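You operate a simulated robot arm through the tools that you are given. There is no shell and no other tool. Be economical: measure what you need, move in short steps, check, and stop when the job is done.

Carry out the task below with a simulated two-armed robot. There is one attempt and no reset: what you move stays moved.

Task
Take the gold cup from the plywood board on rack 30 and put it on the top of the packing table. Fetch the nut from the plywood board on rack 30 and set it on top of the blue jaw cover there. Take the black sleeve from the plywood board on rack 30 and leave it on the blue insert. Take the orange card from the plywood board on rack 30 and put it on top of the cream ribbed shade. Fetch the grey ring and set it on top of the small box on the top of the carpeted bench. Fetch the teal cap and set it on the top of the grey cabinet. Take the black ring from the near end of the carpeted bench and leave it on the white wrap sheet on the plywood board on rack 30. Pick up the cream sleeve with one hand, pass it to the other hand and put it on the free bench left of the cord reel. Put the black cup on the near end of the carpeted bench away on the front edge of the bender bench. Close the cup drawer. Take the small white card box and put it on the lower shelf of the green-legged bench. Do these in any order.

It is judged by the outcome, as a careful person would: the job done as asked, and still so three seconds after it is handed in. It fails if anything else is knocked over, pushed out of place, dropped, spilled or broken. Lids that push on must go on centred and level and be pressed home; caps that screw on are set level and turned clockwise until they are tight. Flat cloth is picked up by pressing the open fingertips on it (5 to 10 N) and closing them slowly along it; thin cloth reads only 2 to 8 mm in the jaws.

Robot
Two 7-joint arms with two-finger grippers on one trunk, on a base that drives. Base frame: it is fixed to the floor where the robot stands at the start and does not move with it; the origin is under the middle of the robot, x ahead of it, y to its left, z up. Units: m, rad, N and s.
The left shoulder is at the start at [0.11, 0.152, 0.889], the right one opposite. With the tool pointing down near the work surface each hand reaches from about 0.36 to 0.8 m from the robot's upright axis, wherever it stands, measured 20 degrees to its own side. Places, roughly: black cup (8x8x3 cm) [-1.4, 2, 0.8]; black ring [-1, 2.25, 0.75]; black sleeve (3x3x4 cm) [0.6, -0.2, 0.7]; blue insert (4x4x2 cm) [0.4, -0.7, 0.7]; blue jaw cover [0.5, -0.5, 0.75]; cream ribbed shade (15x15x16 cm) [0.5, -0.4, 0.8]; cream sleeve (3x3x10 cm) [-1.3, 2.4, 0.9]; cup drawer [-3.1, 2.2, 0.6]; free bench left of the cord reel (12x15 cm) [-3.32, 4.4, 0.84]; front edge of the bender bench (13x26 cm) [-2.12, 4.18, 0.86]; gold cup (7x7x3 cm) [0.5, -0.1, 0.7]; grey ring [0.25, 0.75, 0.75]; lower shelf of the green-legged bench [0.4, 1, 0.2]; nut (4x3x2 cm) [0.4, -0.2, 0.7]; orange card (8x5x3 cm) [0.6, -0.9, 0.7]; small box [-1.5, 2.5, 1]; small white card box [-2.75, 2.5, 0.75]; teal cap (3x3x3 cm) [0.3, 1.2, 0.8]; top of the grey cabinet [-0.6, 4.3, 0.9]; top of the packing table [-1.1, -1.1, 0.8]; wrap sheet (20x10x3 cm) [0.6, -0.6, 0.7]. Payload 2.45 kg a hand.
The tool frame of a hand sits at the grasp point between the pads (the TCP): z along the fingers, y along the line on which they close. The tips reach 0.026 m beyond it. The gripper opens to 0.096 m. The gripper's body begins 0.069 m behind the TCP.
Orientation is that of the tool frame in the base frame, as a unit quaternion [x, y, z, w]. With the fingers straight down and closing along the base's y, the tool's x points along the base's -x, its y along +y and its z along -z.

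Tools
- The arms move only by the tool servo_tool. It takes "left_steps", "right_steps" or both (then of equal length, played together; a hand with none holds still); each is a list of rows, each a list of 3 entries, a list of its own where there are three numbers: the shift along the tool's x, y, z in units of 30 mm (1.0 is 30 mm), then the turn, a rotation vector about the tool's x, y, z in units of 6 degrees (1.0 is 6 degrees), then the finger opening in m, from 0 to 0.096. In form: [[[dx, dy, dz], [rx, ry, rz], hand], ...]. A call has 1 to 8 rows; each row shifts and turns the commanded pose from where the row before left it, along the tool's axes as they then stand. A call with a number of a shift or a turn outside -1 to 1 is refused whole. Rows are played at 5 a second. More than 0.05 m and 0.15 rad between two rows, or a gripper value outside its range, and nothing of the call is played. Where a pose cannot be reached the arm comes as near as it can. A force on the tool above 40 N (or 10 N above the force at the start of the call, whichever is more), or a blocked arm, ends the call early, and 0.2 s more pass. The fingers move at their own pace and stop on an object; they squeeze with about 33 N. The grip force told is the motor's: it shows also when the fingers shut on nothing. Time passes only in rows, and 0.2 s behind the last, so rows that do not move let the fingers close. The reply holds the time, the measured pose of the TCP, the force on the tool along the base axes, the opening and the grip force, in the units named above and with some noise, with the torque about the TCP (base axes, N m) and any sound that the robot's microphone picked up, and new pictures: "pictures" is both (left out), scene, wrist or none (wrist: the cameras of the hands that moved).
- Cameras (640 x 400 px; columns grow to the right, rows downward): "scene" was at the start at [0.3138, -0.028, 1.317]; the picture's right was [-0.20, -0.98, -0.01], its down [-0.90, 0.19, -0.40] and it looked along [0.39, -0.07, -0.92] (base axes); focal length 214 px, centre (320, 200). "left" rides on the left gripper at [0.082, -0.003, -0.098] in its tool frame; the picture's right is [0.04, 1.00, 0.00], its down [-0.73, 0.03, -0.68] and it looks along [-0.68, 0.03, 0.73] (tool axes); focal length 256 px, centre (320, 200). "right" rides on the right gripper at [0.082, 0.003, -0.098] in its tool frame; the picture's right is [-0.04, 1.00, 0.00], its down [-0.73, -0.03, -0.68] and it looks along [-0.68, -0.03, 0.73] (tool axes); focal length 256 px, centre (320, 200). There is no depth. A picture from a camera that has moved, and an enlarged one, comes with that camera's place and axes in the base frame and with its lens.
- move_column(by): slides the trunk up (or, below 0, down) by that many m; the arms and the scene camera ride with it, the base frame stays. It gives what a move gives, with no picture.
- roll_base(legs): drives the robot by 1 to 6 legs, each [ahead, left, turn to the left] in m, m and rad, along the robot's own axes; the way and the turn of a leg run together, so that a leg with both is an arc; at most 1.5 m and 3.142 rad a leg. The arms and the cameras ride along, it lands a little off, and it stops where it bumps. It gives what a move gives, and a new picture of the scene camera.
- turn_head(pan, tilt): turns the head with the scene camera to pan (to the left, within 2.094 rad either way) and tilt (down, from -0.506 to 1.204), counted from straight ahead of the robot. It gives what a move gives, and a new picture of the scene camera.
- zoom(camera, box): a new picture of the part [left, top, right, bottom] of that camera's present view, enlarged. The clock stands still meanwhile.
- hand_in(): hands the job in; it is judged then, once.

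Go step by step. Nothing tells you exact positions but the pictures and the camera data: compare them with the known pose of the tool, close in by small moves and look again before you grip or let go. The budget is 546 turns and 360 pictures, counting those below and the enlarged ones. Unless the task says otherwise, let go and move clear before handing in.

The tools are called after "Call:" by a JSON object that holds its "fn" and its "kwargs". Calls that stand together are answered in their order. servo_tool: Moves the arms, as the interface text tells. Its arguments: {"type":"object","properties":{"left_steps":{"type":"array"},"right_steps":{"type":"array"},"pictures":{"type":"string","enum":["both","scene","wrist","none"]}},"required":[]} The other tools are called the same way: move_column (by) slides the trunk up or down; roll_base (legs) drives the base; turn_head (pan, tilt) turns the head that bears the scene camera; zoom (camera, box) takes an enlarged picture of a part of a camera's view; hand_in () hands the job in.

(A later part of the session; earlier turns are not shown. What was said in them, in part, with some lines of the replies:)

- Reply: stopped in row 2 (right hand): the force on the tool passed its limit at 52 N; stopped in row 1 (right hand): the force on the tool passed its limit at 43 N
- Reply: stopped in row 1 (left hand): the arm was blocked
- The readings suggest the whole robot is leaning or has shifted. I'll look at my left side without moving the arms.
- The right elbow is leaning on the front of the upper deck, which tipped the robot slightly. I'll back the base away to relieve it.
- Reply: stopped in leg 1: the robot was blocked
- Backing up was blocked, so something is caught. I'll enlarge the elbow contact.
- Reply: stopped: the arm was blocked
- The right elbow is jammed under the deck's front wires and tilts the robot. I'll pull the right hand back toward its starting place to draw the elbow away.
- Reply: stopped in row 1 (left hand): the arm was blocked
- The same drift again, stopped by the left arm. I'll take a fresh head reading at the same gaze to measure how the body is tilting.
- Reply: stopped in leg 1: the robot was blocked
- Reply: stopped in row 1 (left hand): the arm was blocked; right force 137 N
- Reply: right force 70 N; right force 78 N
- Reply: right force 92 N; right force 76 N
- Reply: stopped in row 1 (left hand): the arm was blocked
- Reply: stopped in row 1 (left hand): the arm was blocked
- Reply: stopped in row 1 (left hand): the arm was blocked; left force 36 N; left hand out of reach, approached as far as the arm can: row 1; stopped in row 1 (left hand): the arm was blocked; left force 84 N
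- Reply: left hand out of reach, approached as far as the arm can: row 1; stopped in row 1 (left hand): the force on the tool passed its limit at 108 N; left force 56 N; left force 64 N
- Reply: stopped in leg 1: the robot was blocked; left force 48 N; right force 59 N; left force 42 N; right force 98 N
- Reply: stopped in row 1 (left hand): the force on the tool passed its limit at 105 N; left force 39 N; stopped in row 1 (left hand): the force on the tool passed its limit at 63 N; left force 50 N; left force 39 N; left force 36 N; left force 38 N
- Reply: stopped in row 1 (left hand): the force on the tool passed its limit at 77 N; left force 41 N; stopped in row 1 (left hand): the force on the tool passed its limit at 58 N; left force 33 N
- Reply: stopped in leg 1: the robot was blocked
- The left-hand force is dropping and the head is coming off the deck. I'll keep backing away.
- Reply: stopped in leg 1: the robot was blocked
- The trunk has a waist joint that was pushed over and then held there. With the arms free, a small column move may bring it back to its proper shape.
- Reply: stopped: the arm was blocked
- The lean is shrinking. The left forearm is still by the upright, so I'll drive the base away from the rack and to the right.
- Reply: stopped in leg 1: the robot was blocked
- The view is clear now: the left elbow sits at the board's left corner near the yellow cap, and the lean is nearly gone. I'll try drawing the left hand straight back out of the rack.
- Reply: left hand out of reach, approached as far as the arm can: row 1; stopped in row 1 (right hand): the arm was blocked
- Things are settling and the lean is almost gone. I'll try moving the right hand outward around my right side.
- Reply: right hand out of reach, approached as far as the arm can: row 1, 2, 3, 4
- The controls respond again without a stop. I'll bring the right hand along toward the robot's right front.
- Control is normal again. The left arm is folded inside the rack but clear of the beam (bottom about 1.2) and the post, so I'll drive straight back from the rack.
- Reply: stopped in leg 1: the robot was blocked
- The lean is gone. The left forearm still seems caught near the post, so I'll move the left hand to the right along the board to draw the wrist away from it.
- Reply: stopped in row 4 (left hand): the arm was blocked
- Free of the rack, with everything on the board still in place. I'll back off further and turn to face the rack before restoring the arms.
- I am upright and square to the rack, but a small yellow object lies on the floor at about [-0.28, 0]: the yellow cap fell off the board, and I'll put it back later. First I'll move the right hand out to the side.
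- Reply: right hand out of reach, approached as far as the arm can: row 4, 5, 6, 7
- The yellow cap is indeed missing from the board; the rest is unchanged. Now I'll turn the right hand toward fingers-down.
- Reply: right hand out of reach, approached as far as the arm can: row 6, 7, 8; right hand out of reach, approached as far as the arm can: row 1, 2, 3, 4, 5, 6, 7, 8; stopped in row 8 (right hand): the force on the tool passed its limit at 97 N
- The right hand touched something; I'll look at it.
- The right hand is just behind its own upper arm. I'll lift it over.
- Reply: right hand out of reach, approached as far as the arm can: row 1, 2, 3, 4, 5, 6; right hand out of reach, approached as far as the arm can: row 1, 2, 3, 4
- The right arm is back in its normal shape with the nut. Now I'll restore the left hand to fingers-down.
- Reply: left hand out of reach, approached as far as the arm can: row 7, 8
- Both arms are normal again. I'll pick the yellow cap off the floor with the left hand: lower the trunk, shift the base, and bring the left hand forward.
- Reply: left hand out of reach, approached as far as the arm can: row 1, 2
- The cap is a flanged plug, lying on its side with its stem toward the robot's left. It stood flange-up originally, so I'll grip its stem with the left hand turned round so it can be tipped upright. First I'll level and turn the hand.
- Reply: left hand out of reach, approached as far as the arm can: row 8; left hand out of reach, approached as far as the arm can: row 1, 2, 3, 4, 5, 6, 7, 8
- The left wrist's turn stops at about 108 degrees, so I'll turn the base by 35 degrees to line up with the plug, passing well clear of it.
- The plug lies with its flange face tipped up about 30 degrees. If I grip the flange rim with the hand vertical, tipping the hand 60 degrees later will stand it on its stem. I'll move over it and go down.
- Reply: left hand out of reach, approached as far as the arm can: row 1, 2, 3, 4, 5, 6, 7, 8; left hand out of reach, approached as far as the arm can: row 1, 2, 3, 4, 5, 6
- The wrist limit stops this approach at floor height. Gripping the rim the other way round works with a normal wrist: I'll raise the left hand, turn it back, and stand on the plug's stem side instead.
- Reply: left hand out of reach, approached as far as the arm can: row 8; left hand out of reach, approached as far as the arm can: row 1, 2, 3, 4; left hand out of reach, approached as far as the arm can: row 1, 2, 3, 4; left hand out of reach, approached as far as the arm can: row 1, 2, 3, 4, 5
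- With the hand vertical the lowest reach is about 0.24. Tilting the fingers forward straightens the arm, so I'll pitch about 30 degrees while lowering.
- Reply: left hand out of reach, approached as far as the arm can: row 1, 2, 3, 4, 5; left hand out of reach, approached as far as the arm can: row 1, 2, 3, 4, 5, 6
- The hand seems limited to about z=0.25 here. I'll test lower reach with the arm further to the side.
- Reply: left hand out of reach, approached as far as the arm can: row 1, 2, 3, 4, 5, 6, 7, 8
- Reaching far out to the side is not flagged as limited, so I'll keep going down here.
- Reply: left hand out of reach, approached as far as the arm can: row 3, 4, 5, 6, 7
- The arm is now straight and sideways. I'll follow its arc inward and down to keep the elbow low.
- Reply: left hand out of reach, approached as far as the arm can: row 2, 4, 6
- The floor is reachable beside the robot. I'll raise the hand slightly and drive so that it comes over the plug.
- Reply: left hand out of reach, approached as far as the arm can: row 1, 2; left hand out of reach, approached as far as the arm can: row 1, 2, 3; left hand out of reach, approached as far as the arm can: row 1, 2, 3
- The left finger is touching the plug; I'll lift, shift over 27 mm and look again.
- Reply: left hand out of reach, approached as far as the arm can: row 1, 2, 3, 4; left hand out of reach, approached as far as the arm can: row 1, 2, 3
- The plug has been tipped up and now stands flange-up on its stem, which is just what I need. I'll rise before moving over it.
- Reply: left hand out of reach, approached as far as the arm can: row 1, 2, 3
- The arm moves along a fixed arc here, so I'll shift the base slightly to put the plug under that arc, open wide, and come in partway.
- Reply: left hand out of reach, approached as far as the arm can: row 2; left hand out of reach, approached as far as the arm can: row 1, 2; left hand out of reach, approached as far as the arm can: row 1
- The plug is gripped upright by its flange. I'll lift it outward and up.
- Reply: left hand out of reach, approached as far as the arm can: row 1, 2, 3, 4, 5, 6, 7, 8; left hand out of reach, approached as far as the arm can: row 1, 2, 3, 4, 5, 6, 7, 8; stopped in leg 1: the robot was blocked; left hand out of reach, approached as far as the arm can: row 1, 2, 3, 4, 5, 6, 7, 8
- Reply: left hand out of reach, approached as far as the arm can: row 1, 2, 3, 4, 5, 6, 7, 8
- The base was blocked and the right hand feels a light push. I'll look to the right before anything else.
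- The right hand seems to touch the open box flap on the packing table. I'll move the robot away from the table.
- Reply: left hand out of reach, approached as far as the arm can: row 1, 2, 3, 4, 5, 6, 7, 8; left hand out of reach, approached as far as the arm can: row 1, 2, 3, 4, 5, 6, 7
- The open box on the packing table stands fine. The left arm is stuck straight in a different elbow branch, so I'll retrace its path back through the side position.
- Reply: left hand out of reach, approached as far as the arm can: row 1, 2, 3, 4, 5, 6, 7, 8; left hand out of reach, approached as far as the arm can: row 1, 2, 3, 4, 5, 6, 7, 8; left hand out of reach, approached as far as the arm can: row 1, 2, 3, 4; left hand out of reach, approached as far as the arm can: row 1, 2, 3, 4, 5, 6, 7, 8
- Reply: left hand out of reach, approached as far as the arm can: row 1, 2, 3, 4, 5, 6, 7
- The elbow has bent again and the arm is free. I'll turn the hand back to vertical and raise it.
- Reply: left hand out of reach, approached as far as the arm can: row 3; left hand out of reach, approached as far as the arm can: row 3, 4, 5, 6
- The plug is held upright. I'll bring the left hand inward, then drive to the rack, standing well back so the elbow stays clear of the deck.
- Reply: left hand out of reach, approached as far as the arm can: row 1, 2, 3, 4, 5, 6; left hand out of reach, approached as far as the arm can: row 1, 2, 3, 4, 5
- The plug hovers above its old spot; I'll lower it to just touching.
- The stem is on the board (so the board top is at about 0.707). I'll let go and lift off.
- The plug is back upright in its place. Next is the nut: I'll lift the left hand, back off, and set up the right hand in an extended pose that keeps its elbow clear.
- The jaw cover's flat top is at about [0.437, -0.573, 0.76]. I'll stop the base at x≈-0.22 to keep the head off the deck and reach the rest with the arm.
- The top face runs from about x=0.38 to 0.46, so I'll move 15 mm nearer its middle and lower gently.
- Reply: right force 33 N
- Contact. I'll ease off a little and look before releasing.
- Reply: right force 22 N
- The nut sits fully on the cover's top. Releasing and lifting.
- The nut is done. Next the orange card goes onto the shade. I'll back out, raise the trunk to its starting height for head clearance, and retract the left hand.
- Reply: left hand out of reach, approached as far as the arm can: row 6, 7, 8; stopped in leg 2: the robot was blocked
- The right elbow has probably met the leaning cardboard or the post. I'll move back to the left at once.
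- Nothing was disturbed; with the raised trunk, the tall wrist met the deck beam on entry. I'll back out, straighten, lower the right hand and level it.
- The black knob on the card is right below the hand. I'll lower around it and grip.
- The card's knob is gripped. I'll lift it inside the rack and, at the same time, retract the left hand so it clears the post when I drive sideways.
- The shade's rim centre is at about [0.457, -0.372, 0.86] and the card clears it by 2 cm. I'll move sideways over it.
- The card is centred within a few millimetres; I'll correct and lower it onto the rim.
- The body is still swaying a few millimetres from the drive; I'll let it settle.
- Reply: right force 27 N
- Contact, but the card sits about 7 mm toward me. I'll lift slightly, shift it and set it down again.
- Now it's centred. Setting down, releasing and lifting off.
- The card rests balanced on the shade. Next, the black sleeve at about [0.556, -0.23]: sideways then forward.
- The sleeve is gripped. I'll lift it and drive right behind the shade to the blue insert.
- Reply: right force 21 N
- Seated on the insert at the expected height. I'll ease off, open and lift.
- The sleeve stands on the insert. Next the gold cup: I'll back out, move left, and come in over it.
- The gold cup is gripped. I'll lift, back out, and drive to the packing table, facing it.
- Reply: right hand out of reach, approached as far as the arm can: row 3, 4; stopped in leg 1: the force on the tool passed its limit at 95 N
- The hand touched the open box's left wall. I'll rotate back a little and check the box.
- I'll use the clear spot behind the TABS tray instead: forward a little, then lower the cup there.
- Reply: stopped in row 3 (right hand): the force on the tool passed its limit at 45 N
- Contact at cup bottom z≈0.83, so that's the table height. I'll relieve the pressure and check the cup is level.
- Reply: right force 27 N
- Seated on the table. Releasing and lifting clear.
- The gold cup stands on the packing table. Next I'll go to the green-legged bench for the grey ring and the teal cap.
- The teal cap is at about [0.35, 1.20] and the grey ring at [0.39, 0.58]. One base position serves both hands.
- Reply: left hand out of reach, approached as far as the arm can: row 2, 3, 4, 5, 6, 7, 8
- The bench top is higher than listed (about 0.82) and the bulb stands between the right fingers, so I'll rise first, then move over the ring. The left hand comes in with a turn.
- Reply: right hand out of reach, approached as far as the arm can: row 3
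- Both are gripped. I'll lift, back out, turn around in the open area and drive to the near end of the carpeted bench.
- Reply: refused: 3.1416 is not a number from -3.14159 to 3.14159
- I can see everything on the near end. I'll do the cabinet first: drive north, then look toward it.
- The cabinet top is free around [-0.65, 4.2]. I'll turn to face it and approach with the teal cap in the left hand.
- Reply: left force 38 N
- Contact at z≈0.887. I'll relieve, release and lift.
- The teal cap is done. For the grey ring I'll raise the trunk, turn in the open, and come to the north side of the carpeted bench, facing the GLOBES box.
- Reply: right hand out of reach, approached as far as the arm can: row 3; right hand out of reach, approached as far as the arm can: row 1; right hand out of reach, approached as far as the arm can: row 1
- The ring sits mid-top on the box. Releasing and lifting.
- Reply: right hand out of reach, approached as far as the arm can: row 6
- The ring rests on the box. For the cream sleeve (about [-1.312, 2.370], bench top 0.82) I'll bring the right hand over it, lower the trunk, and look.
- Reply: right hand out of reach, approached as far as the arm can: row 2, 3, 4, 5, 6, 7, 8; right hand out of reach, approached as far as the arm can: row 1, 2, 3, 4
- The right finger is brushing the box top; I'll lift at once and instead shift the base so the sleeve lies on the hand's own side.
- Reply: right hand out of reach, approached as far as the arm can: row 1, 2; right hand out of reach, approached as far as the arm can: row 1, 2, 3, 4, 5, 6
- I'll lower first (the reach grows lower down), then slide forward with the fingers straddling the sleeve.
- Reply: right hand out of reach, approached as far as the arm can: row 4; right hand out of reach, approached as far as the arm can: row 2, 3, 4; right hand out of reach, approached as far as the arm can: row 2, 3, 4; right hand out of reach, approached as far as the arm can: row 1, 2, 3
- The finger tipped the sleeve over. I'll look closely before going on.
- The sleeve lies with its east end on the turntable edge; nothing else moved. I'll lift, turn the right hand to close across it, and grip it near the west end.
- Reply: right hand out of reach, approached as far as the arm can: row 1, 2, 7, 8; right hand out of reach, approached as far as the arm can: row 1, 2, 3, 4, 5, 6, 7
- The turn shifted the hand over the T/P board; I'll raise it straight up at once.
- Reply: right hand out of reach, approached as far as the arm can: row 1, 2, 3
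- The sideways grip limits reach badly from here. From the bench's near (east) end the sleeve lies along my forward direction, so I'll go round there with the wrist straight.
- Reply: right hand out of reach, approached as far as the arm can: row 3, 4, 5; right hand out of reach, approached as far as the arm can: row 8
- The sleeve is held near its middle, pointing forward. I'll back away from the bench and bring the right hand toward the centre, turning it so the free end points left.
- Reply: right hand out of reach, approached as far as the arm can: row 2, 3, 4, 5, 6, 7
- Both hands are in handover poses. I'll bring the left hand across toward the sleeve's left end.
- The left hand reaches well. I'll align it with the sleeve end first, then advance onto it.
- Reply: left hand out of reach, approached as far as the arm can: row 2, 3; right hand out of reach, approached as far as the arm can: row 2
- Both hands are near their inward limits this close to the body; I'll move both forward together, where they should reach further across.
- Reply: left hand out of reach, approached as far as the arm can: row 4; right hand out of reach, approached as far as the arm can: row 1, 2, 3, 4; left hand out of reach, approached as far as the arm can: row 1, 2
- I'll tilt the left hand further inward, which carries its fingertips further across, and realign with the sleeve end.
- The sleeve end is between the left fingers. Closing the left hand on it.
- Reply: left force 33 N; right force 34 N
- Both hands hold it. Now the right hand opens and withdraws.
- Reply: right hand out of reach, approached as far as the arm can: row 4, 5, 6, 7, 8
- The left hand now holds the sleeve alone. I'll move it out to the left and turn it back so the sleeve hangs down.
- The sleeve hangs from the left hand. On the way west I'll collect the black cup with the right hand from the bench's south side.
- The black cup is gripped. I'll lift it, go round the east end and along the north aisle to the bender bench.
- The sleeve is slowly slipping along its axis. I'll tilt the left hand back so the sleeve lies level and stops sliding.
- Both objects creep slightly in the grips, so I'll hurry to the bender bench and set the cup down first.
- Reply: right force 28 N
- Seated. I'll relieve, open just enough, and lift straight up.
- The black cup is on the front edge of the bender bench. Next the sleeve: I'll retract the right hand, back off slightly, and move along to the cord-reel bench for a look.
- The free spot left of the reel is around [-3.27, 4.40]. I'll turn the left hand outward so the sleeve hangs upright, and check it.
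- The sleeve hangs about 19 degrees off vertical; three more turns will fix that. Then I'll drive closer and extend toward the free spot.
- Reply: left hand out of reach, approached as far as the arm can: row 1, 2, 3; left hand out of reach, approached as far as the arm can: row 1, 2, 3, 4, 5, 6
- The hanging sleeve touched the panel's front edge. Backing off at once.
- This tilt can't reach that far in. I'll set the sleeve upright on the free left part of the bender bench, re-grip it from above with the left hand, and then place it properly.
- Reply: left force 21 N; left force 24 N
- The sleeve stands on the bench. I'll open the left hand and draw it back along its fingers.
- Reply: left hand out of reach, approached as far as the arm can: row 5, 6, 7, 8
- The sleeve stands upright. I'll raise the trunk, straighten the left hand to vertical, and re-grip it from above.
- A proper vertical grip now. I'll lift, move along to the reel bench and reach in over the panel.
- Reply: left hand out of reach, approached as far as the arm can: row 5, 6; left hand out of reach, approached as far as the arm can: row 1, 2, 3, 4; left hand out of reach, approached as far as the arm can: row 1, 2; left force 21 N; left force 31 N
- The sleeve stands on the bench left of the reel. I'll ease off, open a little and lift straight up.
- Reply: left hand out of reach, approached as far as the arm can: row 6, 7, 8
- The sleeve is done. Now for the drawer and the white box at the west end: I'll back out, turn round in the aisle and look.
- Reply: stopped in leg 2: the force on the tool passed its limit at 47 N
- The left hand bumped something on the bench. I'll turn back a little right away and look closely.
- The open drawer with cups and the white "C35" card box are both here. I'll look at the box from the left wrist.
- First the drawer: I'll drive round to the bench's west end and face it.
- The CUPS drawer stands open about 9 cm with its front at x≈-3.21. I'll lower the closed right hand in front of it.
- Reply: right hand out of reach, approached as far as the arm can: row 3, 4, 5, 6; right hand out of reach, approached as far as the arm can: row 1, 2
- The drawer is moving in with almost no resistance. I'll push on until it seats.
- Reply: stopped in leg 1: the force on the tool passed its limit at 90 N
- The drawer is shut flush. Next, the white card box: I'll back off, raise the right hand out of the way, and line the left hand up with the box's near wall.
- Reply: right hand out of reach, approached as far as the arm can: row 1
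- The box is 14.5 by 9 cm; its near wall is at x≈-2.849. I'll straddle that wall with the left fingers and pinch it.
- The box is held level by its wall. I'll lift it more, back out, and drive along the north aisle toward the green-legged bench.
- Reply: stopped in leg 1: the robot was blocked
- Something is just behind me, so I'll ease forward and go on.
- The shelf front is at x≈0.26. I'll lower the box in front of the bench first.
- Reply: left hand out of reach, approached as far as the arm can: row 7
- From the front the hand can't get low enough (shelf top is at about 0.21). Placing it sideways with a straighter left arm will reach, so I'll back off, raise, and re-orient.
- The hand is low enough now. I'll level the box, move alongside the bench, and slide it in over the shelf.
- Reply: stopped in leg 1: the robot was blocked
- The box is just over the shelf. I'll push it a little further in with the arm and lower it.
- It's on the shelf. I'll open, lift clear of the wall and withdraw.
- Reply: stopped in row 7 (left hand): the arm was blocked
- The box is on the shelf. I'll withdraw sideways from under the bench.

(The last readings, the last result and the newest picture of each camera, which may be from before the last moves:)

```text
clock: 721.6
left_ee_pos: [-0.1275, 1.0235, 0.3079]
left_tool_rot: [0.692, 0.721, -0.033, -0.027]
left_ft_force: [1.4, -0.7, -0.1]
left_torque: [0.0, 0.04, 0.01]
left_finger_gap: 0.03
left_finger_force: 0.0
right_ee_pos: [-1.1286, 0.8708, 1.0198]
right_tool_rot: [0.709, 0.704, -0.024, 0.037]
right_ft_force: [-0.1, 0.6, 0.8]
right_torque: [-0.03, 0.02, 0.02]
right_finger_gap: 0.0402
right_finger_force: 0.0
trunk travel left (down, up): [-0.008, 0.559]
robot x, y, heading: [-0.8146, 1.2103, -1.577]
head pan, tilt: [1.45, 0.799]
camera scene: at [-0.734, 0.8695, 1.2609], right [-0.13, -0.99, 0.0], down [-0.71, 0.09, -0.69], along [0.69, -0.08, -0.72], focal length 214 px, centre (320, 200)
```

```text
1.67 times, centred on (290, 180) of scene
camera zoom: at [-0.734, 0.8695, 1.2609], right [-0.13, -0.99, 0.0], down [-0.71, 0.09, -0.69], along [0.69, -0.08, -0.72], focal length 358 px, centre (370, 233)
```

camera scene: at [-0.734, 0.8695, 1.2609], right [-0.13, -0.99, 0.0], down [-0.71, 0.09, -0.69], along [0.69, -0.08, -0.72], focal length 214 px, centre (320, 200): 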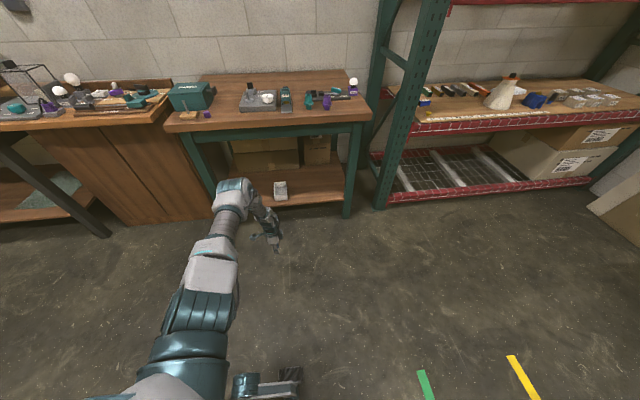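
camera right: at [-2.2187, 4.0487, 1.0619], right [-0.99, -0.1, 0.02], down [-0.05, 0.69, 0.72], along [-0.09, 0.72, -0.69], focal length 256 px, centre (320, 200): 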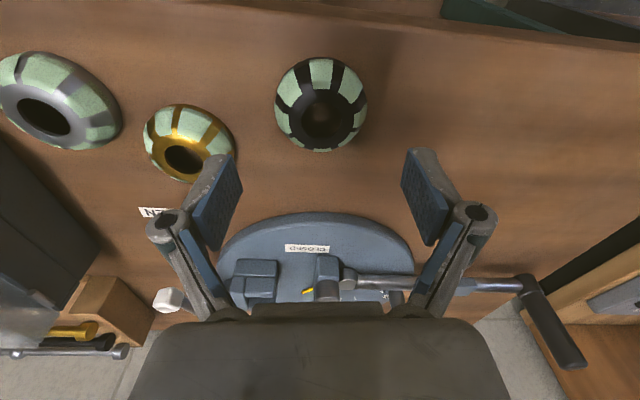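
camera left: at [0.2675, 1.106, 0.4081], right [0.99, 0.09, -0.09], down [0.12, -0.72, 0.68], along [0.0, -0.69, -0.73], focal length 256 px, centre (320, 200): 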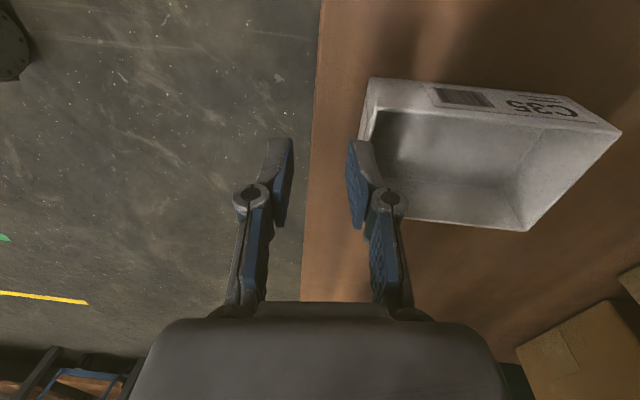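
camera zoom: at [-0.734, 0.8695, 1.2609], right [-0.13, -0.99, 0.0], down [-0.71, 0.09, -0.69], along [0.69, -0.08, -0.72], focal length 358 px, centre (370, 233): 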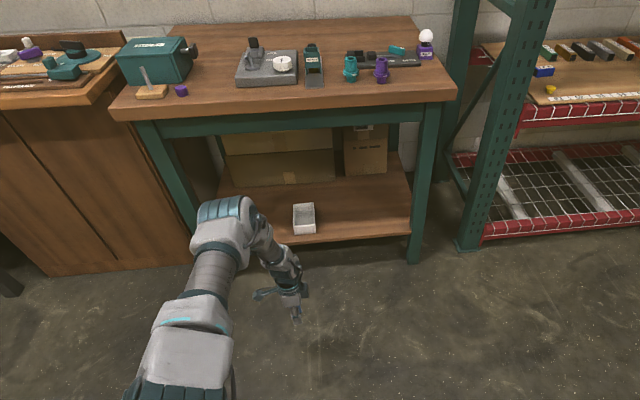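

The white box is on the lower shelf. The last item is the black ring: I'll go back to the near end of the carpeted bench with the right hand.

Call:
{"fn": "roll_base", "kwargs": {"legs": [[0, 0, -1.565], [-0.3, -0.77, 0]]}}

Call:
{"fn": "servo_tool", "kwargs": {"right_steps": [[[-1, 0, 0.2], [0, 0.5, 0], 0.07], [[-1, 0, 0.2], [0, 0, 0], 0.07], [[-1, 0, 0.3], [0, 0, 0], 0.07], [[-1, 0, 0.3], [0, 0, 0], 0.07], [[-1, 0, 0.3], [0, 0, 0], 0.07], [[-1, 0, 0.3], [0, 0, 0], 0.07], [[-1, 0, 0.4], [0, 0, 0], 0.07], [[-1, 0, 0.4], [0, 0, 0], 0.07]], "left_steps": [[[0, 0, -1], [0, 0, 0], 0.03], [[0, 0, -1], [0, 0, 0], 0.03], [[0, 0, -1], [0, 0, 0], 0.03], [[0, 0, -1], [0, 0, 0], 0.03], [[0, 0, -1], [0, 0, 0], 0.03], [[0, 0, -1], [0, 0, 0], 0.03], [[0, 0, -1], [0, 0, 0], 0.03], [[0, 0, -1], [0, 0, 0], 0.03]], "pictures": "none"}}

Call:
{"fn": "zoom", "kwargs": {"camera": "right", "box": [0, 0, 640, 400]}}

```text
clock: 729.8
left_ee_pos: [-0.6991, 1.2897, 0.3088]
left_tool_rot: [0.999, 0.026, -0.006, -0.041]
left_ft_force: [0.2, 0.0, 0.6]
left_torque: [0.0, 0.02, -0.03]
left_finger_gap: 0.0302
left_finger_force: 0.0
right_ee_pos: [-0.8625, 2.2884, 1.0214]
right_tool_rot: [0.999, 0.004, -0.045, 0.01]
right_ft_force: [0.4, 0.5, -0.5]
right_torque: [0.01, 0.01, 0.01]
right_finger_gap: 0.0396
right_finger_force: 0.1
trunk travel left (down, up): [-0.008, 0.559]
robot x, y, heading: [-0.5221, 1.9806, -3.134]
head pan, tilt: [1.45, 0.799]
camera scene: at [-0.8606, 1.8898, 1.2608], right [-0.99, 0.11, 0.0], down [0.08, 0.72, -0.69], along [-0.07, -0.69, -0.72], focal length 214 px, centre (320, 200)
```

scene: 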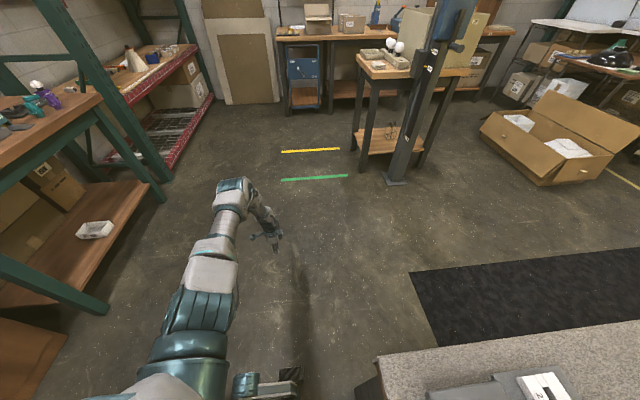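

```text
clock: 731.6
left_ee_pos: [-0.6941, 1.2704, 0.5509]
left_tool_rot: [0.999, 0.027, -0.008, -0.04]
left_ft_force: [0.2, 0.3, -0.3]
left_torque: [0.0, -0.02, 0.01]
left_finger_gap: 0.03
left_finger_force: 0.0
right_ee_pos: [-1.1028, 2.2899, 0.96]
right_tool_rot: [1.0, 0.004, -0.019, 0.011]
right_ft_force: [0.1, 0.4, -0.8]
right_torque: [0.0, -0.02, -0.02]
right_finger_gap: 0.0698
right_finger_force: 0.0
trunk travel left (down, up): [-0.008, 0.559]
robot x, y, heading: [-0.5218, 1.9783, -3.133]
head pan, tilt: [1.45, 0.799]
```

```text
1.00 times, centred on (320, 200) of right (not enlarged: the box is as wide or as high as the picture)
camera zoom: at [-1.0186, 2.2887, 1.0552], right [-0.03, -1.0, 0.02], down [-0.71, 0.04, 0.71], along [-0.71, 0.0, -0.71], focal length 256 px, centre (320, 200)
```

zoom: 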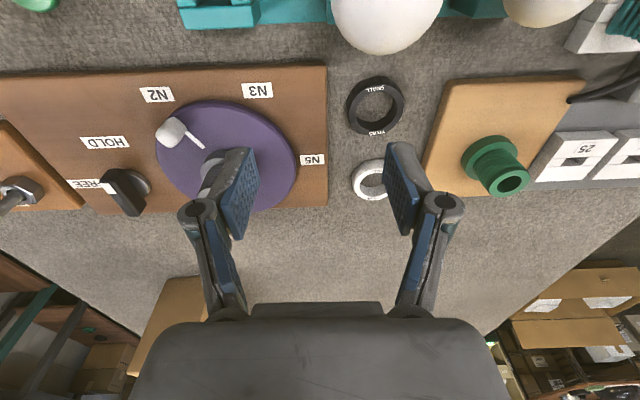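

Call:
{"fn": "servo_tool", "kwargs": {"right_steps": [[[-0.48, 0.92, 0], [0, 0.83, 0], 0.066], [[-0.48, 0.92, 0], [0, 0.83, 0], 0.066], [[0, 0, 0], [0, 0.83, 0], 0.066], [[0, 0, 0], [0, 0.83, 0], 0.066], [[-0.34, 0, 0.94], [0, 0, 0], 0.066], [[-0.34, 0, 0.94], [0, 0, 0], 0.066], [[-0.34, 0, 0.94], [0, 0, 0], 0.066], [[0, 0, 0], [0, 0, 0], 0.066]], "pictures": "wrist"}}

```text
clock: 733.3
left_ee_pos: [-0.691, 1.2724, 0.5528]
left_tool_rot: [0.999, 0.027, -0.012, -0.039]
left_ft_force: [0.0, 0.7, 0.0]
left_torque: [0.02, -0.01, -0.02]
left_finger_gap: 0.0301
left_finger_force: 0.0
right_ee_pos: [-1.0841, 2.2486, 0.8488]
right_tool_rot: [0.989, 0.008, 0.148, 0.011]
right_ft_force: [16.3, -5.7, 27.0]
right_torque: [-0.99, -0.13, 0.81]
right_finger_gap: 0.0858
right_finger_force: 10.0
right hand out of reach, approached as far as the arm can: row 2, 3, 4
trunk travel left (down, up): [-0.008, 0.559]
robot x, y, heading: [-0.5208, 1.9815, -3.132]
head pan, tilt: [1.45, 0.799]
stopped in row 8 (right hand): the force on the tool passed its limit at 65 N (the readings are from after the stop); the commanded pose is now the measured one
camera right: at [-1.0353, 2.2485, 0.9658], right [-0.03, -1.0, 0.01], down [-0.9, 0.03, 0.43], along [-0.43, 0.0, -0.9], focal length 256 px, centre (320, 200)
```

right: 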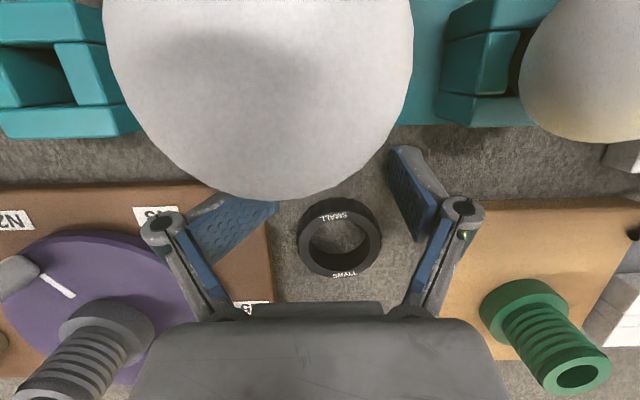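

The tilt pulled the hand back into the lamp stand. Lifting straight up at once.

Call:
{"fn": "servo_tool", "kwargs": {"right_steps": [[[0.3, 0, -0.95], [0, 0, 0], 0.07], [[0.3, 0, -0.95], [0, 0, 0], 0.07], [[0.3, 0, -0.95], [0, 0, 0], 0.07], [[0, 0, 0], [0, -0.9, 0], 0.07], [[0, 0, 0], [0, -0.9, 0], 0.07], [[0, 0, 0], [0, 0, 0], 0.07]], "pictures": "wrist"}}

```text
clock: 734.7
left_ee_pos: [-0.6916, 1.2701, 0.5512]
left_tool_rot: [0.999, 0.027, -0.009, -0.039]
left_ft_force: [-0.4, -0.6, 0.1]
left_torque: [-0.02, -0.04, 0.0]
left_finger_gap: 0.0298
left_finger_force: 0.0
right_ee_pos: [-1.0856, 2.2519, 0.9294]
right_tool_rot: [0.998, 0.002, 0.056, 0.009]
right_ft_force: [-0.7, -0.6, 0.2]
right_torque: [0.02, 0.03, -0.02]
right_finger_gap: 0.07
right_finger_force: 0.0
right hand out of reach, approached as far as the arm can: row 3
trunk travel left (down, up): [-0.008, 0.559]
robot x, y, heading: [-0.5191, 1.9785, -3.138]
head pan, tilt: [1.45, 0.799]
camera right: at [-1.0152, 2.2503, 1.0357], right [-0.04, -1.0, 0.01], down [-0.8, 0.04, 0.59], along [-0.59, 0.01, -0.81], focal length 256 px, centre (320, 200)
```

right: 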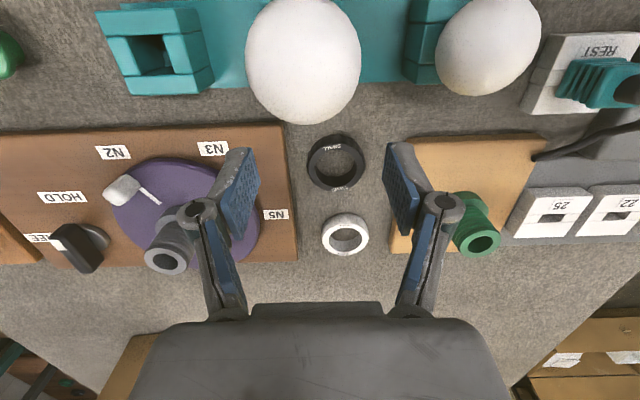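

Call:
{"fn": "roll_base", "kwargs": {"legs": [[0.08, 0, 0]]}}

Call:
{"fn": "servo_tool", "kwargs": {"right_steps": [[[0.55, 0.25, 0], [0, 0.9, 0], 0.066], [[0.55, 0.25, 0], [0, 0.9, 0], 0.066], [[0, 0, 0], [0, 0, 0], 0.066], [[0, 0, 0], [0, 0, 0], 0.066]], "pictures": "none"}}

```text
clock: 735.7
left_ee_pos: [-0.7736, 1.2704, 0.5513]
left_tool_rot: [0.999, 0.026, -0.01, -0.039]
left_ft_force: [0.5, 0.4, -1.2]
left_torque: [0.01, -0.02, -0.04]
left_finger_gap: 0.0298
left_finger_force: 0.0
right_ee_pos: [-1.1658, 2.2513, 0.928]
right_tool_rot: [0.998, 0.002, 0.056, 0.009]
right_ft_force: [-0.3, -0.7, -0.1]
right_torque: [-0.02, -0.02, 0.0]
right_finger_gap: 0.0702
right_finger_force: 0.1
trunk travel left (down, up): [-0.008, 0.559]
robot x, y, heading: [-0.6004, 1.9815, -3.131]
head pan, tilt: [1.45, 0.799]
camera scene: at [-0.9443, 1.8931, 1.2602], right [-0.99, 0.11, -0.01], down [0.09, 0.71, -0.7], along [-0.07, -0.69, -0.72], focal length 214 px, centre (320, 200)
```

scene: 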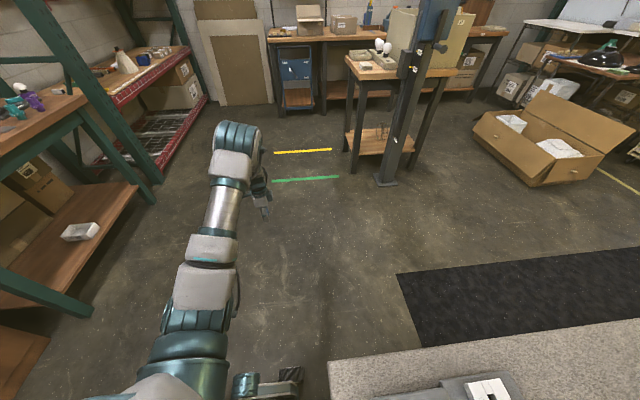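

```text
clock: 736.7
left_ee_pos: [-0.7712, 1.2712, 0.5538]
left_tool_rot: [0.999, 0.026, -0.012, -0.039]
left_ft_force: [0.0, 0.0, -0.5]
left_torque: [0.01, 0.02, -0.01]
left_finger_gap: 0.0298
left_finger_force: 0.1
right_ee_pos: [-1.1279, 2.2362, 0.9363]
right_tool_rot: [0.989, 0.003, 0.148, 0.009]
right_ft_force: [0.0, -0.7, -0.6]
right_torque: [-0.02, -0.02, 0.03]
right_finger_gap: 0.0664
right_finger_force: 0.0
trunk travel left (down, up): [-0.008, 0.559]
robot x, y, heading: [-0.6025, 1.9787, -3.135]
head pan, tilt: [1.45, 0.799]
```

Call:
{"fn": "servo_tool", "kwargs": {"right_steps": [[[-0.28, 0, 0.9], [0, 0, 0], 0.066], [[-0.28, 0, 0.9], [0, 0, 0], 0.066], [[-0.25, 0, 0.6], [0, 0, 0], 0.066], [[0, 0, 0], [0, 0, 0], 0.066]], "pictures": "wrist"}}

```text
clock: 737.7
left_ee_pos: [-0.77, 1.2712, 0.5541]
left_tool_rot: [0.999, 0.027, -0.012, -0.039]
left_ft_force: [-0.1, -0.5, 0.2]
left_torque: [0.02, 0.0, 0.01]
left_finger_gap: 0.0299
left_finger_force: 0.0
right_ee_pos: [-1.1305, 2.2355, 0.8626]
right_tool_rot: [0.989, 0.004, 0.146, 0.009]
right_ft_force: [0.0, -1.6, 0.7]
right_torque: [0.0, 0.01, 0.02]
right_finger_gap: 0.0651
right_finger_force: 0.2
trunk travel left (down, up): [-0.008, 0.559]
robot x, y, heading: [-0.6004, 1.9823, -3.135]
head pan, tilt: [1.45, 0.799]
camera right: at [-1.0814, 2.2346, 0.979], right [-0.03, -1.0, 0.01], down [-0.9, 0.03, 0.44], along [-0.44, 0.01, -0.9], focal length 256 px, centre (320, 200)
```

right: 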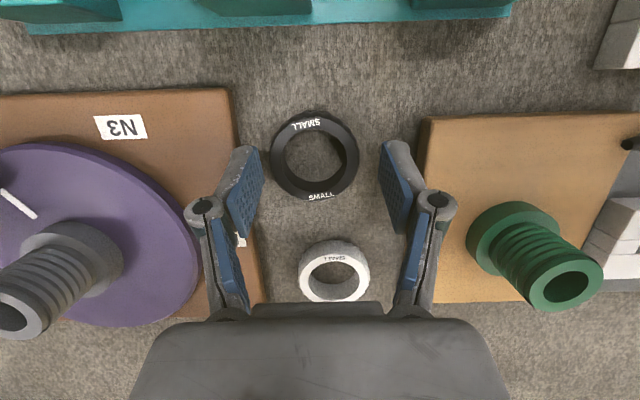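

Call:
{"fn": "servo_tool", "kwargs": {"right_steps": [[[-0.12, -0.11, 0.38], [0, 0, 0], 0.066], [[0, 0, 0], [0, 0, 0], 0.055], [[0, 0, 0], [0, 0, 0], 0.04], [[0, 0, 0], [0, 0, 0], 0.02], [[0, 0, 0], [0, 0, 0], 0.02], [[0.28, 0, -0.9], [0, 0, 0], 0.02], [[0.28, 0, -0.9], [0, 0, 0], 0.02], [[0.28, 0, -0.9], [0, 0, 0], 0.02]], "pictures": "wrist"}}

```text
clock: 738.5
left_ee_pos: [-0.7669, 1.2704, 0.5543]
left_tool_rot: [0.999, 0.028, -0.015, -0.038]
left_ft_force: [0.1, 0.1, 0.3]
left_torque: [-0.02, 0.04, 0.02]
left_finger_gap: 0.0299
left_finger_force: 0.2
right_ee_pos: [-1.1282, 2.2382, 0.8572]
right_tool_rot: [0.99, 0.005, 0.137, 0.009]
right_ft_force: [-6.9, -0.9, 28.1]
right_torque: [0.73, 0.27, 0.33]
right_finger_gap: 0.0478
right_finger_force: 45.7
trunk travel left (down, up): [-0.008, 0.559]
robot x, y, heading: [-0.601, 1.9778, -3.135]
head pan, tilt: [1.45, 0.799]
stopped in row 3 (right hand): the force on the tool passed its limit at 53 N (the readings are from after the stop); the commanded pose is now the measured one
camera right: at [-1.0769, 2.2381, 0.9744], right [-0.03, -1.0, 0.01], down [-0.89, 0.03, 0.45], along [-0.45, 0.01, -0.89], focal length 256 px, centre (320, 200)
```

right: 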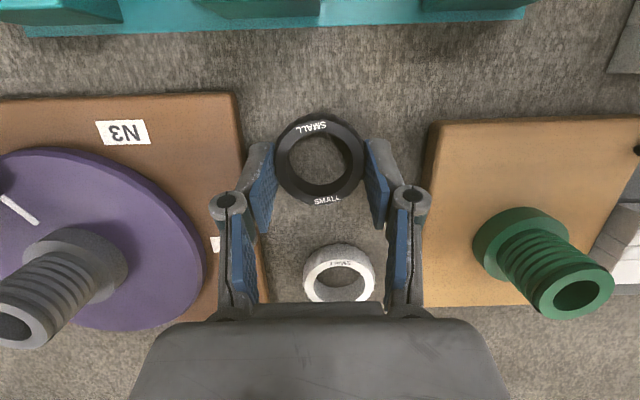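

It has the ring; the tips were just touching the bench. I'll hold and lift.

Call:
{"fn": "servo_tool", "kwargs": {"right_steps": [[[0.1, 0, -0.3], [0, 0, 0], 0.02], [[0, 0, 0], [0, 0, 0], 0.02], [[0.28, 0, -0.9], [0, 0, 0], 0.02], [[0.28, 0, -0.9], [0, 0, 0], 0.02], [[0.28, 0, -0.9], [0, 0, 0], 0.02], [[0.2, 0, -0.6], [0, 0, 0], 0.02]], "pictures": "wrist"}}

```text
clock: 739.9
left_ee_pos: [-0.7685, 1.2717, 0.5559]
left_tool_rot: [0.999, 0.026, -0.016, -0.038]
left_ft_force: [-0.7, -0.5, 1.1]
left_torque: [0.02, 0.0, 0.0]
left_finger_gap: 0.0302
left_finger_force: 0.0
right_ee_pos: [-1.1244, 2.242, 0.9651]
right_tool_rot: [0.99, 0.003, 0.141, 0.01]
right_ft_force: [0.3, 0.3, -0.4]
right_torque: [-0.02, 0.02, -0.02]
right_finger_gap: 0.048
right_finger_force: 33.3
trunk travel left (down, up): [-0.008, 0.559]
robot x, y, heading: [-0.6007, 1.9812, -3.136]
head pan, tilt: [1.45, 0.799]
camera right: at [-1.0738, 2.2428, 1.0825], right [-0.04, -1.0, 0.01], down [-0.89, 0.04, 0.45], along [-0.45, 0.01, -0.89], focal length 256 px, centre (320, 200)
```

right: 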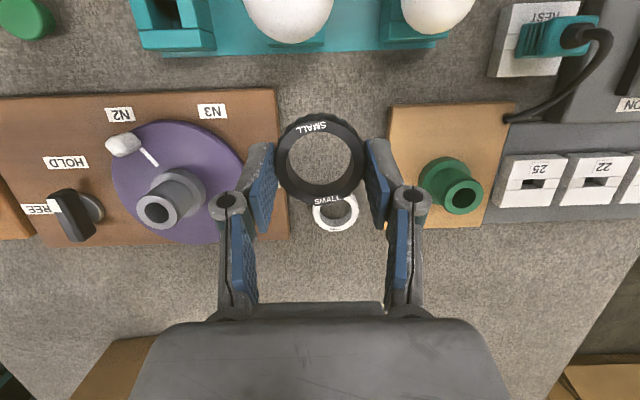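

The ring is held. I'll drive back to the rack, raising the trunk to the height that worked there before.

Call:
{"fn": "roll_base", "kwargs": {"legs": [[-0.05, 1.13, 0], [0, 0, -3.13], [0.2, -1.18, 0]]}}

Call:
{"fn": "move_column", "kwargs": {"by": 0.08}}

Call:
{"fn": "servo_tool", "kwargs": {"right_steps": [[[-0.7, 0, 0.9], [0, -0.9, 0], 0.02], [[-0.7, 0, 0.9], [0, -0.9, 0], 0.02], [[-0.8, 0, 0.9], [0, -0.85, 0], 0.02], [[-0.8, 0, 0.9], [0, 0, 0], 0.02], [[-0.9, 0, 0.6], [0, 0, 0], 0.02], [[-0.9, 0, 0.5], [0, 0, 0], 0.02], [[0, 0, 0], [0, 0, 0], 0.02]], "pictures": "none"}}

```text
clock: 758.6
left_ee_pos: [-0.1705, 0.3698, 0.5564]
left_tool_rot: [-0.037, 0.998, -0.039, 0.02]
left_ft_force: [-0.3, 0.0, -1.2]
left_torque: [-0.01, -0.01, 0.01]
left_finger_gap: 0.03
left_finger_force: 0.1
right_ee_pos: [0.2012, -0.5919, 0.9706]
right_tool_rot: [-0.018, 0.99, 0.004, -0.137]
right_ft_force: [0.6, 0.0, 0.0]
right_torque: [0.0, -0.02, 0.03]
right_finger_gap: 0.0467
right_finger_force: 32.4
trunk travel left (down, up): [-0.008, 0.559]
robot x, y, heading: [-0.3174, -0.3383, 0.029]
head pan, tilt: [1.45, 0.799]
stopped in leg 3: the robot was blocked; the commanded pose is now the measured one
```

```text
clock: 759.8
left_ee_pos: [-0.1688, 0.3677, 0.6369]
left_tool_rot: [-0.037, 0.998, -0.038, 0.018]
left_ft_force: [1.0, 0.5, 0.0]
left_torque: [0.0, 0.01, 0.01]
left_finger_gap: 0.0301
left_finger_force: 0.1
right_ee_pos: [0.1595, -0.5953, 1.0969]
right_tool_rot: [-0.017, 0.997, 0.008, -0.075]
right_ft_force: [0.7, 0.8, -1.0]
right_torque: [0.0, 0.0, -0.01]
right_finger_gap: 0.0471
right_finger_force: 33.3
trunk travel left (down, up): [-0.088, 0.479]
robot x, y, heading: [-0.3207, -0.3401, 0.025]
head pan, tilt: [1.45, 0.799]
```

```text
clock: 761.4
left_ee_pos: [-0.1755, 0.3677, 0.64]
left_tool_rot: [-0.036, 0.998, -0.039, 0.025]
left_ft_force: [0.0, -0.4, 0.4]
left_torque: [-0.01, -0.03, 0.04]
left_finger_gap: 0.0301
left_finger_force: 0.0
right_ee_pos: [0.291, -0.5875, 0.9728]
right_tool_rot: [-0.019, 0.997, 0.009, 0.072]
right_ft_force: [1.2, 0.1, 0.2]
right_torque: [0.01, 0.03, -0.01]
right_finger_gap: 0.0467
right_finger_force: 32.4
trunk travel left (down, up): [-0.088, 0.479]
robot x, y, heading: [-0.3174, -0.3422, 0.029]
head pan, tilt: [1.45, 0.799]
no pictures are left
```

I have no pictures left, so I'll finish by measured positions. First: back off slightly, square up, shift to a lane at y≈-0.635 that is clear of the nut, and lower the hand to entry height.

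Call:
{"fn": "roll_base", "kwargs": {"legs": [[-0.07, 0, 0], [0, -0.03, -0.029]]}}

Call:
{"fn": "servo_tool", "kwargs": {"right_steps": [[[0.1, 0, 0.9], [0, 0.35, 0], 0.02], [[0.1, 0, 0.9], [0, 0.35, 0], 0.02], [[0.1, 0, 0.9], [0, 0.35, 0], 0.02], [[0, 0, 0.8], [0, 0.35, 0], 0.02], [[0, 0, 0], [0, 0, 0], 0.02], [[0, 0, 0], [0, 0, 0], 0.02]], "pictures": "none"}}

```text
clock: 762.8
left_ee_pos: [-0.2174, 0.3412, 0.6293]
left_tool_rot: [-0.023, 0.999, -0.045, 0.018]
left_ft_force: [-0.7, -0.2, -0.7]
left_torque: [-0.01, -0.05, -0.01]
left_finger_gap: 0.0299
left_finger_force: 0.1
right_ee_pos: [0.2302, -0.6228, 0.9674]
right_tool_rot: [-0.004, 0.998, 0.003, 0.066]
right_ft_force: [0.0, 1.1, -1.2]
right_torque: [-0.07, -0.03, -0.02]
right_finger_gap: 0.0465
right_finger_force: 33.5
trunk travel left (down, up): [-0.088, 0.479]
robot x, y, heading: [-0.3837, -0.3723, 0.0]
head pan, tilt: [1.45, 0.799]
```

```text
clock: 764.2
left_ee_pos: [-0.2191, 0.3276, 0.641]
left_tool_rot: [-0.023, 0.999, -0.037, 0.021]
left_ft_force: [0.3, 0.6, 0.2]
left_torque: [0.03, 0.01, 0.01]
left_finger_gap: 0.0301
left_finger_force: 0.2
right_ee_pos: [0.2255, -0.6403, 0.862]
right_tool_rot: [-0.003, 1.0, 0.011, -0.005]
right_ft_force: [-0.2, -0.8, 0.3]
right_torque: [-0.01, -0.01, 0.0]
right_finger_gap: 0.0462
right_finger_force: 33.3
trunk travel left (down, up): [-0.088, 0.479]
robot x, y, heading: [-0.3868, -0.3778, -0.003]
head pan, tilt: [1.45, 0.799]
no pictures are left
```

Call:
{"fn": "roll_base", "kwargs": {"legs": [[0.32, 0, 0]]}}

Call:
{"fn": "servo_tool", "kwargs": {"right_steps": [[[-0.7, 0, 0], [0, 0, 0], 0.02], [[-0.7, 0, 0], [0, 0, 0], 0.02], [[-0.5, 0, 0.3], [0, 0, 0], 0.02], [[0, 0, 0], [0, 0, 0], 0.02], [[0, 0, 0], [0, 0, 0], 0.02]], "pictures": "none"}}

```text
clock: 766.4
left_ee_pos: [0.1035, 0.3405, 0.6311]
left_tool_rot: [-0.021, 0.999, -0.043, 0.019]
left_ft_force: [-0.7, -1.5, 0.3]
left_torque: [0.03, 0.01, 0.03]
left_finger_gap: 0.0301
left_finger_force: 0.2
right_ee_pos: [0.5471, -0.6243, 0.8658]
right_tool_rot: [-0.003, 1.0, 0.004, -0.005]
right_ft_force: [-0.5, 0.3, 0.4]
right_torque: [0.0, 0.0, 0.0]
right_finger_gap: 0.0458
right_finger_force: 32.7
trunk travel left (down, up): [-0.088, 0.479]
robot x, y, heading: [-0.0624, -0.3722, -0.005]
head pan, tilt: [1.45, 0.799]
```

```text
clock: 767.6
left_ee_pos: [0.1007, 0.3332, 0.6383]
left_tool_rot: [-0.021, 0.999, -0.04, 0.022]
left_ft_force: [-0.5, -0.6, 0.2]
left_torque: [0.0, 0.0, -0.01]
left_finger_gap: 0.0297
left_finger_force: 0.0
right_ee_pos: [0.5994, -0.6331, 0.8557]
right_tool_rot: [-0.002, 1.0, 0.008, -0.003]
right_ft_force: [0.7, -0.7, -0.3]
right_torque: [0.0, -0.01, 0.01]
right_finger_gap: 0.0457
right_finger_force: 32.9
trunk travel left (down, up): [-0.088, 0.479]
robot x, y, heading: [-0.0672, -0.3694, -0.005]
head pan, tilt: [1.45, 0.799]
no pictures are left
```

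Call:
{"fn": "servo_tool", "kwargs": {"right_steps": [[[-0.5, 0, 0], [0, 0.9, 0], 0.02], [[-0.45, 0, 0.1], [0, 0.9, 0], 0.02], [[-0.2, 0, 0.2], [0, 0.85, 0], 0.02], [[0, 0, 0], [0, 0, 0], 0.02], [[0, 0, 0], [0, 0, 0], 0.02]], "pictures": "none"}}

```text
clock: 768.8
left_ee_pos: [0.1004, 0.3381, 0.6358]
left_tool_rot: [-0.022, 0.999, -0.039, 0.022]
left_ft_force: [-0.6, 0.2, -0.4]
left_torque: [-0.01, -0.01, -0.01]
left_finger_gap: 0.0299
left_finger_force: 0.0
right_ee_pos: [0.567, -0.6564, 0.838]
right_tool_rot: [-0.003, 0.99, 0.006, -0.141]
right_ft_force: [0.4, 0.0, -0.7]
right_torque: [-0.02, -0.01, -0.02]
right_finger_gap: 0.0454
right_finger_force: 32.7
right hand out of reach, approached as far as the arm can: row 1, 2, 3
trunk travel left (down, up): [-0.088, 0.479]
robot x, y, heading: [-0.0642, -0.3712, -0.002]
head pan, tilt: [1.45, 0.799]
no pictures are left
```

Call:
{"fn": "roll_base", "kwargs": {"legs": [[0.05, 0.02, 0]]}}

Call:
{"fn": "servo_tool", "kwargs": {"right_steps": [[[-0.1, 0, 0.35], [0, 0, 0], 0.02], [[-0.1, 0, 0.35], [0, 0, 0], 0.02], [[0, 0, 0], [0, 0, 0], 0.02], [[0, 0, 0], [0, 0, 0], 0.02], [[0, 0, 0], [0, 0, 0], 0.02]], "pictures": "none"}}

```text
clock: 769.7
left_ee_pos: [0.1517, 0.3452, 0.6458]
left_tool_rot: [-0.021, 0.999, -0.034, 0.021]
left_ft_force: [0.8, 0.0, 0.5]
left_torque: [-0.02, 0.03, -0.01]
left_finger_gap: 0.03
left_finger_force: 0.0
right_ee_pos: [0.6186, -0.6521, 0.8311]
right_tool_rot: [-0.003, 0.99, 0.013, -0.142]
right_ft_force: [0.8, -0.1, -0.8]
right_torque: [0.07, 0.03, -0.01]
right_finger_gap: 0.0455
right_finger_force: 33.5
trunk travel left (down, up): [-0.088, 0.479]
robot x, y, heading: [-0.0161, -0.3497, -0.003]
head pan, tilt: [1.45, 0.799]
```

```text
clock: 770.9
left_ee_pos: [0.1497, 0.3519, 0.6396]
left_tool_rot: [-0.021, 0.999, -0.039, 0.025]
left_ft_force: [0.5, 0.3, 0.3]
left_torque: [-0.01, -0.01, 0.02]
left_finger_gap: 0.0301
left_finger_force: 0.1
right_ee_pos: [0.6137, -0.6425, 0.8162]
right_tool_rot: [-0.002, 0.99, 0.008, -0.139]
right_ft_force: [0.6, -0.4, 0.2]
right_torque: [-0.01, -0.06, 0.0]
right_finger_gap: 0.0453
right_finger_force: 33.1
trunk travel left (down, up): [-0.088, 0.479]
robot x, y, heading: [-0.0132, -0.355, -0.005]
head pan, tilt: [1.45, 0.799]
no pictures are left
```

Call:
{"fn": "servo_tool", "kwargs": {"right_steps": [[[-0.14, 0, 0.48], [0, 0, 0], 0.02], [[-0.14, 0, 0.48], [0, 0, 0], 0.02], [[0, 0, 0], [0, 0, 0], 0.02], [[0, 0, 0], [0, 0, 0], 0.02]], "pictures": "none"}}

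Call:
{"fn": "servo_tool", "kwargs": {"right_steps": [[[-0.03, 0, 0.1], [0, 0, 0], 0.02], [[-0.03, 0, 0.1], [0, 0, 0], 0.02], [[0, 0, 0], [0, 0, 0], 0.02]], "pictures": "none"}}

```text
clock: 771.9
left_ee_pos: [0.1475, 0.3525, 0.6405]
left_tool_rot: [-0.021, 0.999, -0.038, 0.024]
left_ft_force: [0.0, 0.0, -0.9]
left_torque: [0.01, -0.01, -0.01]
left_finger_gap: 0.0301
left_finger_force: 0.0
right_ee_pos: [0.6142, -0.6433, 0.7858]
right_tool_rot: [-0.002, 0.99, 0.008, -0.139]
right_ft_force: [-0.5, 0.1, -0.5]
right_torque: [-0.01, -0.04, -0.03]
right_finger_gap: 0.0455
right_finger_force: 32.8
trunk travel left (down, up): [-0.088, 0.479]
robot x, y, heading: [-0.016, -0.3519, -0.001]
head pan, tilt: [1.45, 0.799]
no pictures are left
```

```text
clock: 772.7
left_ee_pos: [0.1488, 0.3496, 0.6423]
left_tool_rot: [-0.02, 0.999, -0.038, 0.024]
left_ft_force: [1.0, -0.6, -0.1]
left_torque: [-0.03, -0.01, -0.04]
left_finger_gap: 0.0303
left_finger_force: 0.1
right_ee_pos: [0.6149, -0.6439, 0.779]
right_tool_rot: [-0.002, 0.99, 0.008, -0.14]
right_ft_force: [0.2, -0.6, -0.2]
right_torque: [0.05, -0.01, 0.01]
right_finger_gap: 0.0455
right_finger_force: 32.9
trunk travel left (down, up): [-0.088, 0.479]
robot x, y, heading: [-0.0136, -0.3566, -0.005]
head pan, tilt: [1.45, 0.799]
no pictures are left
```

Call:
{"fn": "servo_tool", "kwargs": {"right_steps": [[[-0.03, 0, 0.1], [0, 0, 0], 0.02], [[-0.03, 0, 0.1], [0, 0, 0], 0.02], [[0, 0, 0], [0, 0, 0], 0.02]], "pictures": "none"}}

Call:
{"fn": "servo_tool", "kwargs": {"right_steps": [[[-0.03, 0, 0.08], [0, 0, 0], 0.02], [[-0.03, 0, 0.08], [0, 0, 0], 0.02], [[0, 0, 0], [0, 0, 0], 0.02]], "pictures": "none"}}

```text
clock: 773.5
left_ee_pos: [0.1483, 0.3492, 0.6419]
left_tool_rot: [-0.021, 0.999, -0.037, 0.024]
left_ft_force: [0.9, -0.4, -0.3]
left_torque: [0.04, -0.02, 0.0]
left_finger_gap: 0.0302
left_finger_force: 0.1
right_ee_pos: [0.6148, -0.6455, 0.7717]
right_tool_rot: [-0.002, 0.99, 0.01, -0.139]
right_ft_force: [0.0, 0.5, 0.8]
right_torque: [0.02, 0.0, 0.01]
right_finger_gap: 0.0455
right_finger_force: 33.7
trunk travel left (down, up): [-0.088, 0.479]
robot x, y, heading: [-0.0143, -0.355, -0.003]
head pan, tilt: [1.45, 0.799]
no pictures are left
```

```text
clock: 774.3
left_ee_pos: [0.1483, 0.3483, 0.6419]
left_tool_rot: [-0.021, 0.999, -0.037, 0.024]
left_ft_force: [0.0, -0.4, 1.3]
left_torque: [0.02, -0.01, -0.01]
left_finger_gap: 0.0302
left_finger_force: 0.2
right_ee_pos: [0.6147, -0.6455, 0.7671]
right_tool_rot: [-0.002, 0.99, 0.009, -0.139]
right_ft_force: [0.1, -0.4, 0.5]
right_torque: [0.02, 0.01, -0.01]
right_finger_gap: 0.0455
right_finger_force: 33.0
trunk travel left (down, up): [-0.088, 0.479]
robot x, y, heading: [-0.0175, -0.3564, -0.006]
head pan, tilt: [1.45, 0.799]
no pictures are left
```

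Call:
{"fn": "servo_tool", "kwargs": {"right_steps": [[[-0.03, 0, 0.1], [0, 0, 0], 0.02], [[-0.03, 0, 0.1], [0, 0, 0], 0.02], [[0, 0, 0], [0, 0, 0], 0.02]], "pictures": "none"}}

Call:
{"fn": "servo_tool", "kwargs": {"right_steps": [[[-0.03, 0, 0.1], [0, 0, 0], 0.02], [[0, 0, 0], [0, 0, 0], 0.02]], "pictures": "none"}}

```text
clock: 775.1
left_ee_pos: [0.1483, 0.3494, 0.6429]
left_tool_rot: [-0.021, 0.999, -0.038, 0.024]
left_ft_force: [-1.1, 0.4, 0.4]
left_torque: [0.01, 0.0, 0.01]
left_finger_gap: 0.0297
left_finger_force: 0.2
right_ee_pos: [0.615, -0.6478, 0.7606]
right_tool_rot: [-0.002, 0.99, 0.01, -0.139]
right_ft_force: [1.0, 0.2, -0.2]
right_torque: [-0.01, 0.03, 0.02]
right_finger_gap: 0.0455
right_finger_force: 33.3
trunk travel left (down, up): [-0.088, 0.479]
robot x, y, heading: [-0.0188, -0.3551, -0.003]
head pan, tilt: [1.45, 0.799]
no pictures are left
```

```text
clock: 775.7
left_ee_pos: [0.1482, 0.3488, 0.6426]
left_tool_rot: [-0.021, 0.999, -0.038, 0.025]
left_ft_force: [-0.2, -0.4, 0.6]
left_torque: [0.01, 0.0, 0.0]
left_finger_gap: 0.0299
left_finger_force: 0.0
right_ee_pos: [0.6141, -0.6462, 0.7586]
right_tool_rot: [-0.002, 0.99, 0.01, -0.139]
right_ft_force: [0.8, -2.6, 7.8]
right_torque: [-0.25, -0.03, 0.03]
right_finger_gap: 0.0457
right_finger_force: 33.3
trunk travel left (down, up): [-0.088, 0.479]
robot x, y, heading: [-0.0162, -0.3544, -0.008]
head pan, tilt: [1.45, 0.799]
no pictures are left
```

Contact at the sheet's height. I'll open gently and lift away.

Call:
{"fn": "servo_tool", "kwargs": {"right_steps": [[[-0.01, 0, 0.04], [0, 0, 0], 0.02], [[0, 0, 0], [0, 0, 0], 0.05], [[0, 0, 0], [0, 0, 0], 0.058], [[0, 0, 0], [0, 0, 0], 0.066], [[0.14, 0, -0.5], [0, 0, 0], 0.066], [[0.28, 0, -0.95], [0, 0, 0], 0.066], [[0.28, 0, -0.95], [0, 0, 0], 0.066], [[0.1, 0, -0.4], [0, 0, 0], 0.066]], "pictures": "none"}}

```text
clock: 777.5
left_ee_pos: [0.1486, 0.349, 0.6432]
left_tool_rot: [-0.02, 0.999, -0.038, 0.024]
left_ft_force: [1.0, 0.4, -0.9]
left_torque: [-0.02, -0.02, 0.0]
left_finger_gap: 0.03
left_finger_force: 0.0
right_ee_pos: [0.6148, -0.6486, 0.844]
right_tool_rot: [0.0, 0.99, 0.01, -0.139]
right_ft_force: [-0.2, -0.3, -0.4]
right_torque: [0.0, 0.0, 0.0]
right_finger_gap: 0.0661
right_finger_force: 0.0
trunk travel left (down, up): [-0.088, 0.479]
robot x, y, heading: [-0.0121, -0.3521, 0.0]
head pan, tilt: [1.45, 0.799]
no pictures are left
```

Released. I'll back straight out of the rack and hand in.

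Call:
{"fn": "roll_base", "kwargs": {"legs": [[-0.55, 0, 0]]}}

```text
clock: 780.7
left_ee_pos: [-0.4027, 0.3505, 0.6437]
left_tool_rot: [-0.022, 0.999, -0.036, 0.024]
left_ft_force: [-0.4, 0.2, 0.4]
left_torque: [0.0, -0.02, 0.02]
left_finger_gap: 0.0298
left_finger_force: 0.1
right_ee_pos: [0.0637, -0.6451, 0.8442]
right_tool_rot: [-0.002, 0.99, 0.01, -0.139]
right_ft_force: [-0.3, -0.1, 0.2]
right_torque: [0.01, -0.01, 0.0]
right_finger_gap: 0.066
right_finger_force: 0.0
trunk travel left (down, up): [-0.088, 0.479]
robot x, y, heading: [-0.5662, -0.3528, -0.006]
head pan, tilt: [1.45, 0.799]
```

I'm clear of the rack with both hands empty, and all the jobs are done, so I'm handing in.

Call:
{"fn": "hand_in", "kwargs": {}}

```text
The job is handed in.
```

I handed the job in with all eleven tasks carried out, but the black ring's final placement was not seen and some things were disturbed along the way.

- **Black ring:** I ran out of pictures before setting it on the wrap sheet. I placed it by measured position and contact force only.
- **Yellow plug, not part of the task:** My arm jammed in the rack early on and knocked this plug off the board onto the floor. I stood it back up at its measured original spot.
- **Bumps on the packing table and carpeted bench:** I pressed the open box on the packing table hard enough to stop the move, so it may have shifted slightly. I also hit something at the west end of the carpeted bench and pressed a finger down beside the lamp stand at the near end. I saw no damage or clear displacement from any of these.
- **Bump on the reel bench:** The hanging sleeve touched the IDLE panel there; I saw no sign that it moved.
- **Cream sleeve:** It tipped over once on the bench and slipped in the left grip after the handover. I stood it on the bender bench and re-gripped it before placing it behind the IDLE panel, left of the cord reel.
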